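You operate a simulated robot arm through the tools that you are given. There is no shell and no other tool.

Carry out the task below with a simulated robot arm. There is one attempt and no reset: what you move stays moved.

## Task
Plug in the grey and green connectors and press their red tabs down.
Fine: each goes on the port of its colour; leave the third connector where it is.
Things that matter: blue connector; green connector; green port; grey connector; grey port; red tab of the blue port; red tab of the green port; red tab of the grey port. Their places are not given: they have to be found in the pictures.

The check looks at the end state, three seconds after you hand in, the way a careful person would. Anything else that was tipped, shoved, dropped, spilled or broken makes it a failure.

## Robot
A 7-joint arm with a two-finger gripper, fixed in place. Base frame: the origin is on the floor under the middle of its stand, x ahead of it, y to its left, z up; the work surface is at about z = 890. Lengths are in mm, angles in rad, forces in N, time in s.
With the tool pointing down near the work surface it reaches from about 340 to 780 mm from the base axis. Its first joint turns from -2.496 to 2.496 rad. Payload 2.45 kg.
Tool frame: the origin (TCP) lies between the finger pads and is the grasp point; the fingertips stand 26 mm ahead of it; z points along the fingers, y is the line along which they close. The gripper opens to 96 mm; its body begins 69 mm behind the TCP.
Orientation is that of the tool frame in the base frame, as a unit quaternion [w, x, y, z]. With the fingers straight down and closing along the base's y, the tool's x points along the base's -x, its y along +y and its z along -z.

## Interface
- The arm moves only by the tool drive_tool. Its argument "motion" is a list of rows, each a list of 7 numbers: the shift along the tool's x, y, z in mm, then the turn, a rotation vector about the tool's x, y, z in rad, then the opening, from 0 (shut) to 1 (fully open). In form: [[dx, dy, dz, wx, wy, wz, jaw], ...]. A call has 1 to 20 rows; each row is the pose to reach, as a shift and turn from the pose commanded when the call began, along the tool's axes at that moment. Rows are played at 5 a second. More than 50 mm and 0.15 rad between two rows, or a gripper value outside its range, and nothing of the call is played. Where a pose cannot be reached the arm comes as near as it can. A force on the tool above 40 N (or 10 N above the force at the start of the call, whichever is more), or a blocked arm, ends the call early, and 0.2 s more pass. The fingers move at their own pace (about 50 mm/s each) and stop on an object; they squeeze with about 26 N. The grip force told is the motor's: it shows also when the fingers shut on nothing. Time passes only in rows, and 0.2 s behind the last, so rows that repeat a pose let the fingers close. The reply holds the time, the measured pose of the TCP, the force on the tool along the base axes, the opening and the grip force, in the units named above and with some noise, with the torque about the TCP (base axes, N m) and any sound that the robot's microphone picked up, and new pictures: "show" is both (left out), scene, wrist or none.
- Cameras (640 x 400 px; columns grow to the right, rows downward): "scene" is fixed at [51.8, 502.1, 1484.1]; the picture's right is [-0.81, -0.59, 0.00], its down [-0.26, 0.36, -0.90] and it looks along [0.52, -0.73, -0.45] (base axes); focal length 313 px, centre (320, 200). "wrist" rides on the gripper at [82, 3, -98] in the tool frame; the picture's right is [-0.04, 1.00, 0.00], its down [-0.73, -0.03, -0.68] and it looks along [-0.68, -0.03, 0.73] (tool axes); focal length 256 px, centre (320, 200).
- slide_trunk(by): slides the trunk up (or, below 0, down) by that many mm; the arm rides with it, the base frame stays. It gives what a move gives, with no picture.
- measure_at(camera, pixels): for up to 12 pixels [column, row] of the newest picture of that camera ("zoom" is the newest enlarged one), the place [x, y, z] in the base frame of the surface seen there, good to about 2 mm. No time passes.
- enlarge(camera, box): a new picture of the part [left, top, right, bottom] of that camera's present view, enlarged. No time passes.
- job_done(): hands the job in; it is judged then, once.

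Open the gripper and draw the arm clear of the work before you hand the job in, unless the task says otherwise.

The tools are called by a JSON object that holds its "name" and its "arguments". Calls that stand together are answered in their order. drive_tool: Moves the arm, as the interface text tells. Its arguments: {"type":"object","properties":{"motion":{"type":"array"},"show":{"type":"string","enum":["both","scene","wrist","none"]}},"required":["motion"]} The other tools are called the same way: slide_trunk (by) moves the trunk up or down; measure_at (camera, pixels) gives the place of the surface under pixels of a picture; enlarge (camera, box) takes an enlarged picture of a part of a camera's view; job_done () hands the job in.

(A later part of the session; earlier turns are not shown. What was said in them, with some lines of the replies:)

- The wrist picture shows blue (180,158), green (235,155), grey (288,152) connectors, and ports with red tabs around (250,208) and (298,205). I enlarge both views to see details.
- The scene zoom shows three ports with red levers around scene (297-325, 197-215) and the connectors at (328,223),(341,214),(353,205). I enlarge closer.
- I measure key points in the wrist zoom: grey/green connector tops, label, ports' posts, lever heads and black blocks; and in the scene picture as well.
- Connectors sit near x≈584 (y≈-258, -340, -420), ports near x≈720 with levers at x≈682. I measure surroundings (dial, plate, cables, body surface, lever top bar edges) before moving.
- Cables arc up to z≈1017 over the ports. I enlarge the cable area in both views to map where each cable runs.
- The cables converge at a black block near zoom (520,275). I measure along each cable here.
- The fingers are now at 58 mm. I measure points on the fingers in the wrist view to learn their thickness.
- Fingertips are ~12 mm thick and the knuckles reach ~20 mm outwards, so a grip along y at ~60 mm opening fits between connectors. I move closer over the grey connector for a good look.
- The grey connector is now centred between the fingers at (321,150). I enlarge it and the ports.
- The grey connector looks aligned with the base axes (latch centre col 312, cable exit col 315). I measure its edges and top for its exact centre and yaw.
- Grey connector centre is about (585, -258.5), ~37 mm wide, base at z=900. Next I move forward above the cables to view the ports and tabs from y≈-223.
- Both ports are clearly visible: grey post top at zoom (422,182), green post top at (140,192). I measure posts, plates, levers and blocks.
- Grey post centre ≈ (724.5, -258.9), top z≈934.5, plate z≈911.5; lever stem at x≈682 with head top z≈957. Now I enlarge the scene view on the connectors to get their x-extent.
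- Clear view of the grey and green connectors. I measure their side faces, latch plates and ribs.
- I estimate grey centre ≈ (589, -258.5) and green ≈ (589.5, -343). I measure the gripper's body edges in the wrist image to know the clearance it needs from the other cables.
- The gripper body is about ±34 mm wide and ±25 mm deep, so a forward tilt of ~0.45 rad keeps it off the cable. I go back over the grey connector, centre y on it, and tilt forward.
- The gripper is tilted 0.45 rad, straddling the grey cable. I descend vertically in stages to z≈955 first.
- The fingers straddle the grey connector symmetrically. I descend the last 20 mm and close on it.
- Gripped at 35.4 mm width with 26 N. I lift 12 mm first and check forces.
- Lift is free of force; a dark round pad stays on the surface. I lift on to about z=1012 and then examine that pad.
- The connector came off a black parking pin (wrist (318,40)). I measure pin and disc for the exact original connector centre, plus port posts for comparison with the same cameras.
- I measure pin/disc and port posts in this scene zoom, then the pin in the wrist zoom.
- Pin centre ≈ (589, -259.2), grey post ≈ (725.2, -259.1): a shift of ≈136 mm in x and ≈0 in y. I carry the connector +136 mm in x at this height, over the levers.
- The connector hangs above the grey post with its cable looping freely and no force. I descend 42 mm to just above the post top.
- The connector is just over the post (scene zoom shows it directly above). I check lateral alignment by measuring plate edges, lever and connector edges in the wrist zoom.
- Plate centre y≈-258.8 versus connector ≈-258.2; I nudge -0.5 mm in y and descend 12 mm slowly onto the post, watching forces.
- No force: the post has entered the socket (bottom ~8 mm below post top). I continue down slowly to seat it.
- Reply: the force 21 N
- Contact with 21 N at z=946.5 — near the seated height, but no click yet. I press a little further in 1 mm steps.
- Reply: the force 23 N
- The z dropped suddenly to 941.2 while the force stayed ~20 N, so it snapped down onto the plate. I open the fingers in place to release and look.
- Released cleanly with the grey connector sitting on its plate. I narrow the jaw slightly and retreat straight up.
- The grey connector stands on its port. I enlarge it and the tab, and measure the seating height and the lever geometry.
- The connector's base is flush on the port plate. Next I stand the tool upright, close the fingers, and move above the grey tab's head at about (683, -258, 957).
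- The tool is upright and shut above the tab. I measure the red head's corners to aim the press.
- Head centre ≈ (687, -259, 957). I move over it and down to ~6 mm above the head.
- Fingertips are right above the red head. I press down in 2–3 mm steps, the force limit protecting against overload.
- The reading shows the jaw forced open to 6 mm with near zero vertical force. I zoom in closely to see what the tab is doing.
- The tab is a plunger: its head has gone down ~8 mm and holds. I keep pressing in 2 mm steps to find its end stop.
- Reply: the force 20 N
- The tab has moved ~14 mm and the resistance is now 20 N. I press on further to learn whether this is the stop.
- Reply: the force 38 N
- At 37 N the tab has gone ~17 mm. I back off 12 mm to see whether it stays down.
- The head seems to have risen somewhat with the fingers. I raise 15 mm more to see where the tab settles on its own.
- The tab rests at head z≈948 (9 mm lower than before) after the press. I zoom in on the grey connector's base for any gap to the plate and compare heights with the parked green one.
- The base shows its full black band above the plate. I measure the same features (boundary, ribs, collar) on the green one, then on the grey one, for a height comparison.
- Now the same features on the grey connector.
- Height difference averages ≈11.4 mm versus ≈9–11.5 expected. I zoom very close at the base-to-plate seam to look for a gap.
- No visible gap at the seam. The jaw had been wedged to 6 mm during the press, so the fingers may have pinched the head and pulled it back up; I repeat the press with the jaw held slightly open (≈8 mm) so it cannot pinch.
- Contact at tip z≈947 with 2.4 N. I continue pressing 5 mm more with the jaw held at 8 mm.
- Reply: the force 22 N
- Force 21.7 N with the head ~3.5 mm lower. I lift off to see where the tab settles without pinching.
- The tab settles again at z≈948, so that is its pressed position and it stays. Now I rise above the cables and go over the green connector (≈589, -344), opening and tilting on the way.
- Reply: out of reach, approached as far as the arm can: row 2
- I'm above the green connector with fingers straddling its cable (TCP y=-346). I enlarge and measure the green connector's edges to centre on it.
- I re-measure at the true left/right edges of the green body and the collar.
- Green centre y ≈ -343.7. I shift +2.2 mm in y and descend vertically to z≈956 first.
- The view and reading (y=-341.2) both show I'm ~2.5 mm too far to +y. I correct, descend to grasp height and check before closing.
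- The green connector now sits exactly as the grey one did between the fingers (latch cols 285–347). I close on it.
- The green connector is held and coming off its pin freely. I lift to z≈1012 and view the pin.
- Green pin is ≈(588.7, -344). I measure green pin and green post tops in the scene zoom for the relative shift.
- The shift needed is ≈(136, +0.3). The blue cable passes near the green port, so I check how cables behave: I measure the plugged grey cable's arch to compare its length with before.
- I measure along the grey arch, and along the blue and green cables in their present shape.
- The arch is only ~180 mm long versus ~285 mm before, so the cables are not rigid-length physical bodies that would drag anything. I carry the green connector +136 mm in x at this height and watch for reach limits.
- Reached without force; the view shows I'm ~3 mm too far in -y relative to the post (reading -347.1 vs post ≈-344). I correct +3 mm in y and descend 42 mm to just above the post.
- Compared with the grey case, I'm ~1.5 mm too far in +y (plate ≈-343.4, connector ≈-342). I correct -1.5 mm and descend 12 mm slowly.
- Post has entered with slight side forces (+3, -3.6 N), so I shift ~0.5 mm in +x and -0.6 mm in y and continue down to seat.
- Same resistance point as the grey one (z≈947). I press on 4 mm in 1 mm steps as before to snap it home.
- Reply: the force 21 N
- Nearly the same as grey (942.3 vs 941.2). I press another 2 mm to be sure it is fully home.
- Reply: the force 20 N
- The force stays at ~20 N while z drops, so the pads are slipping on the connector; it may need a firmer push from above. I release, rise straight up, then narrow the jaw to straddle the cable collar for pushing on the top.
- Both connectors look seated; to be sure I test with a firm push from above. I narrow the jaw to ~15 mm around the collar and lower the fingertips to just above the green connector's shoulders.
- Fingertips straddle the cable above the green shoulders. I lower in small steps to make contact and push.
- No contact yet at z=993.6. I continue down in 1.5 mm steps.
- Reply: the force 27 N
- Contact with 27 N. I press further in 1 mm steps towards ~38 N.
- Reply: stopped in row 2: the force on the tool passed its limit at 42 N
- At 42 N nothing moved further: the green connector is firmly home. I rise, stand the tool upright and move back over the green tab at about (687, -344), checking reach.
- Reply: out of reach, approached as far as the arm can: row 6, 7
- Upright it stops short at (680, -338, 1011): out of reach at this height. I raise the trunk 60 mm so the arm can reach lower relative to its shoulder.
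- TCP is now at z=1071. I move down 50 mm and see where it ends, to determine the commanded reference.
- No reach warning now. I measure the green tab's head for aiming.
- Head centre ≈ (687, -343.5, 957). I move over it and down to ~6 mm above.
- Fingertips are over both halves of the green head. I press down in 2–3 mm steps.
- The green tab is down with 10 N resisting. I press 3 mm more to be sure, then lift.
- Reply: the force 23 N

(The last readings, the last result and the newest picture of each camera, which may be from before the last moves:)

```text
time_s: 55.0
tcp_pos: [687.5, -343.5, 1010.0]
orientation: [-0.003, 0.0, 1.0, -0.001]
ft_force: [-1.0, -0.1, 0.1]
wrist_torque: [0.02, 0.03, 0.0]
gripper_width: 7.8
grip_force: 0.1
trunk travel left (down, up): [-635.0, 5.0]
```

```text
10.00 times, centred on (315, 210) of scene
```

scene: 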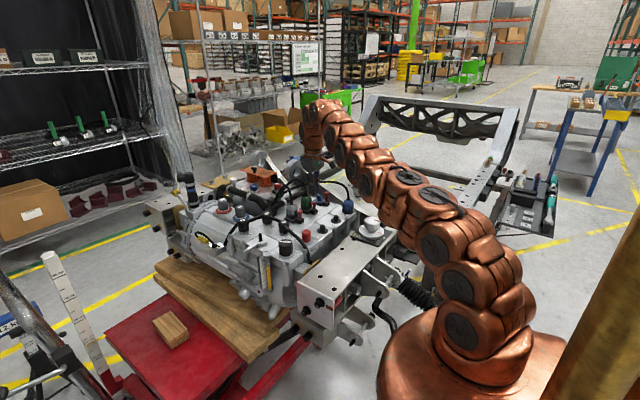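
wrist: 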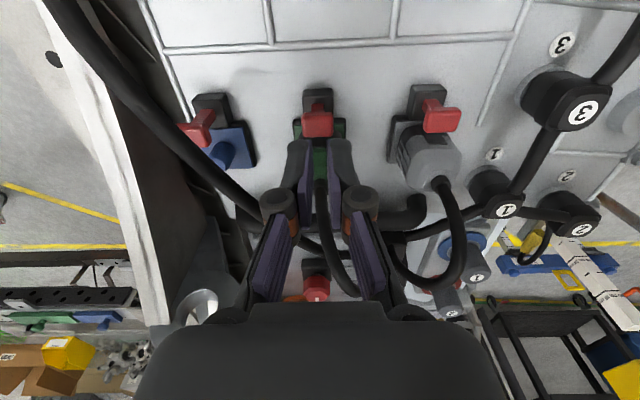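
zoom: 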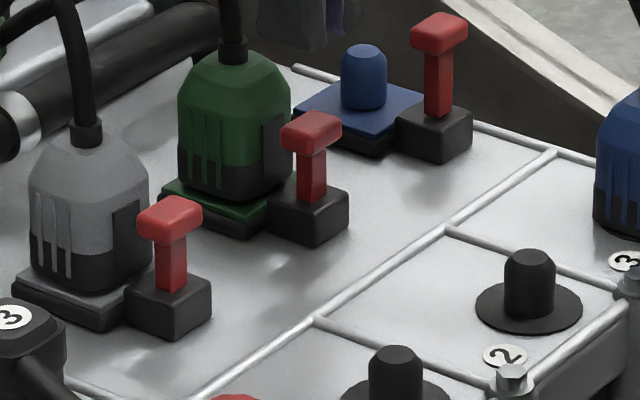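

Both tabs now stand lower than the untouched blue one. I measure the three head tops and the connectors' heights.

{"name": "measure_at", "arguments": {"camera": "zoom", "pixels": [[170, 205], [160, 207], [178, 203], [311, 121], [302, 122], [320, 119], [440, 24], [430, 26], [450, 22], [85, 132], [233, 50], [100, 160]]}}

{"name": "enlarge", "arguments": {"camera": "scene", "box": [293, 200, 321, 222]}}

```text
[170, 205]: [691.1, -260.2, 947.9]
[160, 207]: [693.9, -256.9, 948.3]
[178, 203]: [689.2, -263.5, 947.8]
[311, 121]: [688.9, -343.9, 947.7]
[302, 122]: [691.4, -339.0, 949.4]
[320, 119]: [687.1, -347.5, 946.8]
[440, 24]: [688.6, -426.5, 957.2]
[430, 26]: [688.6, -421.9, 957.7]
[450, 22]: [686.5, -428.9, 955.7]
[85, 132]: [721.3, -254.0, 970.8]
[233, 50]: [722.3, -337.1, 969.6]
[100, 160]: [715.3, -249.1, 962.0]
```

```text
16.00 times, centred on (307, 211) of scene
```

zoom: 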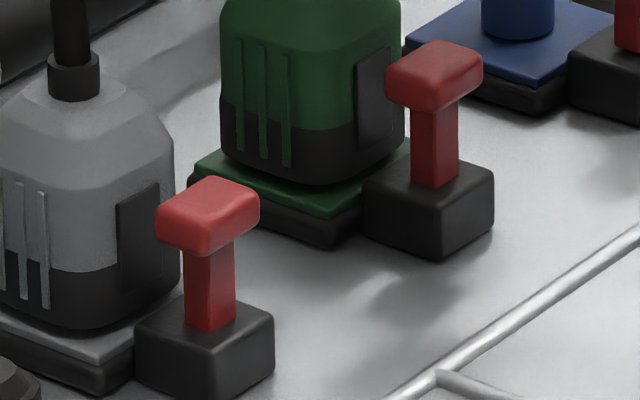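

Grey and green heads rest at ≈948 while blue is at ≈957, so both are pressed alike. I compare seat height of the two connectors closely in matching zooms.

{"name": "enlarge", "arguments": {"camera": "scene", "box": [290, 207, 314, 227]}}

{"name": "measure_at", "arguments": {"camera": "zoom", "pixels": [[70, 180], [100, 195], [130, 205], [75, 215], [125, 235], [150, 240], [170, 225], [150, 200], [80, 110], [100, 115], [150, 10], [165, 280]]}}

{"name": "enlarge", "arguments": {"camera": "scene", "box": [303, 198, 327, 218]}}

{"name": "measure_at", "arguments": {"camera": "zoom", "pixels": [[70, 180], [100, 195], [130, 205], [75, 215], [125, 235], [150, 240], [170, 225], [150, 200], [80, 110], [100, 115], [150, 10], [165, 280]]}}

```text
16.00 times, centred on (302, 217) of scene
```

zoom: 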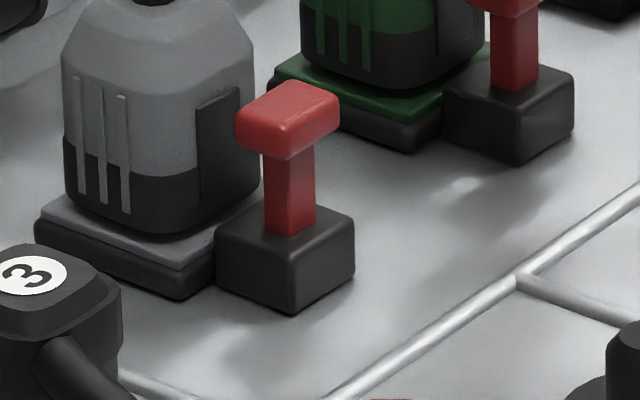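

```text
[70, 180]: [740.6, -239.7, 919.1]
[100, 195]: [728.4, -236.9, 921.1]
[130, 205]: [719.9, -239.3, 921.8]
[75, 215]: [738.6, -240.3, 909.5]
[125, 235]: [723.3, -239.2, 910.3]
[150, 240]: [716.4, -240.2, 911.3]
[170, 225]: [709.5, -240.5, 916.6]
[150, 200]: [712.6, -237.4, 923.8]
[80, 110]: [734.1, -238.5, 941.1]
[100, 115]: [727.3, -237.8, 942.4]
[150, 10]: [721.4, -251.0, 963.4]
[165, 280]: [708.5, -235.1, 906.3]
```

```text
16.00 times, centred on (315, 208) of scene
```

zoom: 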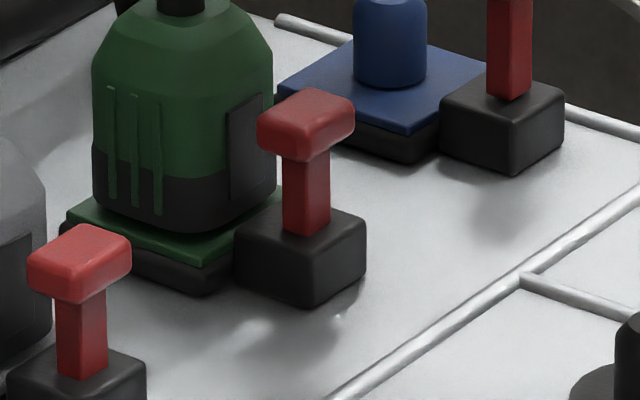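

```text
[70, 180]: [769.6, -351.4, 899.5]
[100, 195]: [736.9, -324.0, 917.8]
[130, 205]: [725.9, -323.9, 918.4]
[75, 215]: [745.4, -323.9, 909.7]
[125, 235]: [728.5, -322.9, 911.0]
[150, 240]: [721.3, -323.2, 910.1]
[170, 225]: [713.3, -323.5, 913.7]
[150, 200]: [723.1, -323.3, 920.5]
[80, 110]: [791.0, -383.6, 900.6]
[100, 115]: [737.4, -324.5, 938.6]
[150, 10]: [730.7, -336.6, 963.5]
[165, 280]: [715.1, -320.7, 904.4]
```

Rib-to-plate distances match for both connectors, so both are seated alike and both tabs are down. I now rise and draw the arm back clear of the work, opening the gripper once away.

{"name": "drive_tool", "arguments": {"motion": [[10, 0, -25, 0, 0, 0, 0.08], [40, 10, -50, 0, 0, 0, 0.08], [75, 25, -75, 0, 0, 0, 0.1], [112, 45, -95, 0, 0, 0, 0.3], [150, 65, -115, 0, 0, 0, 0.5], [190, 85, -130, 0, 0, 0, 0.8], [225, 105, -145, 0, 0, 0, 1.0], [225, 105, -145, 0, 0, 0, 1.0]], "show": "both"}}

{"name": "enlarge", "arguments": {"camera": "scene", "box": [250, 160, 390, 250]}}

{"name": "enlarge", "arguments": {"camera": "wrist", "box": [150, 100, 430, 300]}}

```text
time_s: 56.8
tcp_pos: [461.9, -237.5, 1157.3]
orientation: [-0.001, 0.001, 1.0, -0.002]
ft_force: [0.4, -0.2, -0.2]
wrist_torque: [0.0, 0.01, 0.02]
gripper_width: 95.9
grip_force: 0.0
trunk travel left (down, up): [-635.0, 5.0]
```

scene: 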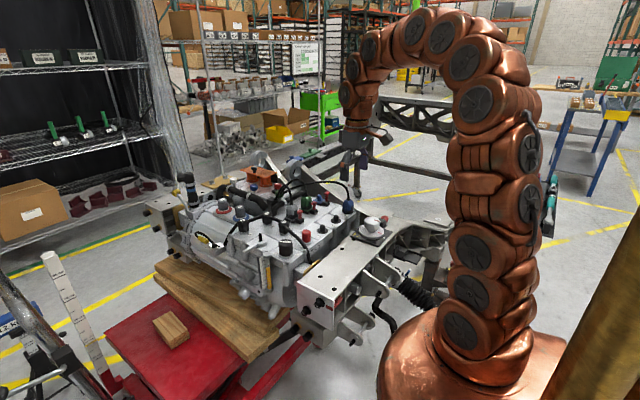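
wrist: 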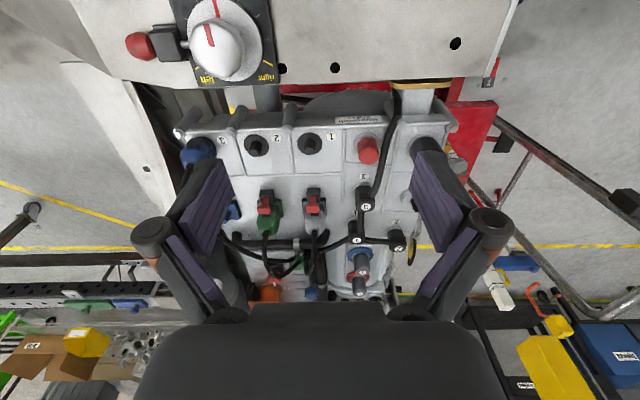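

```text
4.44 times, centred on (320, 205) of scene
```

zoom: 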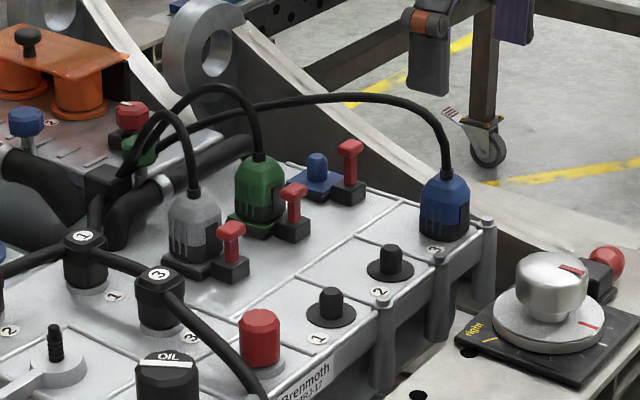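

```text
2.00 times, centred on (290, 200) of wrist
```

zoom: 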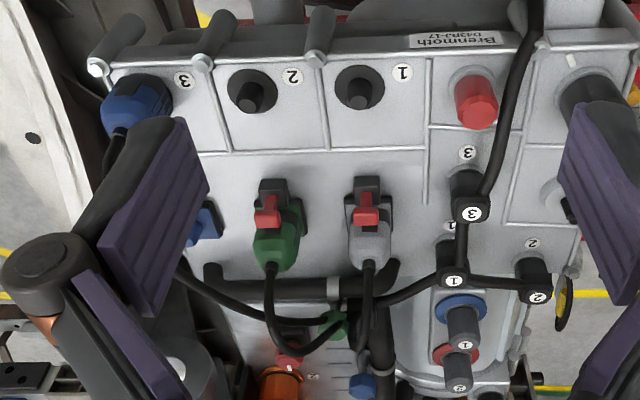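

The overview shows grey and green on their ports with tabs down, blue untouched, and the arm clear. One last close check of the heights before handing in.

{"name": "enlarge", "arguments": {"camera": "scene", "box": [284, 188, 334, 224]}}

{"name": "measure_at", "arguments": {"camera": "zoom", "pixels": [[199, 254], [338, 158], [460, 63], [110, 175], [258, 85], [460, 70], [90, 250], [235, 160]]}}

```text
11.11 times, centred on (309, 206) of scene
```

zoom: 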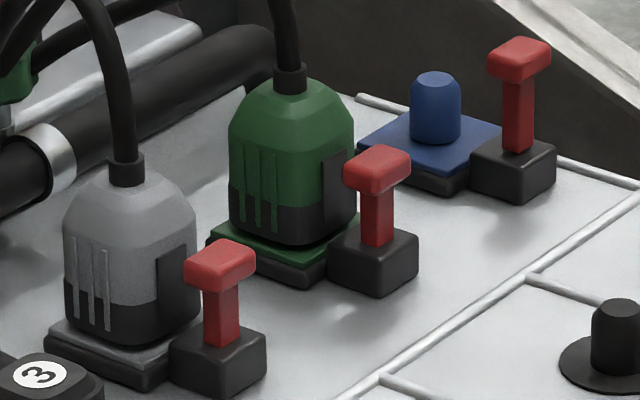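

```text
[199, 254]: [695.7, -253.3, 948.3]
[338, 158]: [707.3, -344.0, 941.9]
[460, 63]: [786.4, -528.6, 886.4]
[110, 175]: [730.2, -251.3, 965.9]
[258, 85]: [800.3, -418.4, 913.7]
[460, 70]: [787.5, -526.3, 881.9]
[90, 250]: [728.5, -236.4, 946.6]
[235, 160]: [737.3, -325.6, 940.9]
```

Both connectors sit flush on their matching ports, both tabs rest at z≈948 (blue untouched at ≈957), the blue connector is on its pin, and the arm is clear with the gripper open. I hand in.

{"name": "job_done", "arguments": {}}

```text
The job is handed in.
```

The grey and green connectors are plugged into the ports of their own colour, and both red tabs are pressed down. I've handed the job in, and the result of the check hasn't come back.

- **Connectors:** both sit at the same height, and I could see no gap at the plate in the close-ups. A 42 N push on top of the green one moved it no further. I didn't push on the grey one from above. It was pressed in with about 20 N while gripped, before the pads started slipping.
- **Tabs:** both rest about 9 mm lower than the untouched blue tab and stayed there after I let go. They were pressed until they stopped (about 37 N on grey, 23 N on green). No click was reported for either tab or connector.
- **Blue connector:** it is still on its parking pin, and its tab was not touched.
- **Arm:** drawn back clear of the work with the gripper open. I raised the trunk 60 mm to reach the green tab and left it there.
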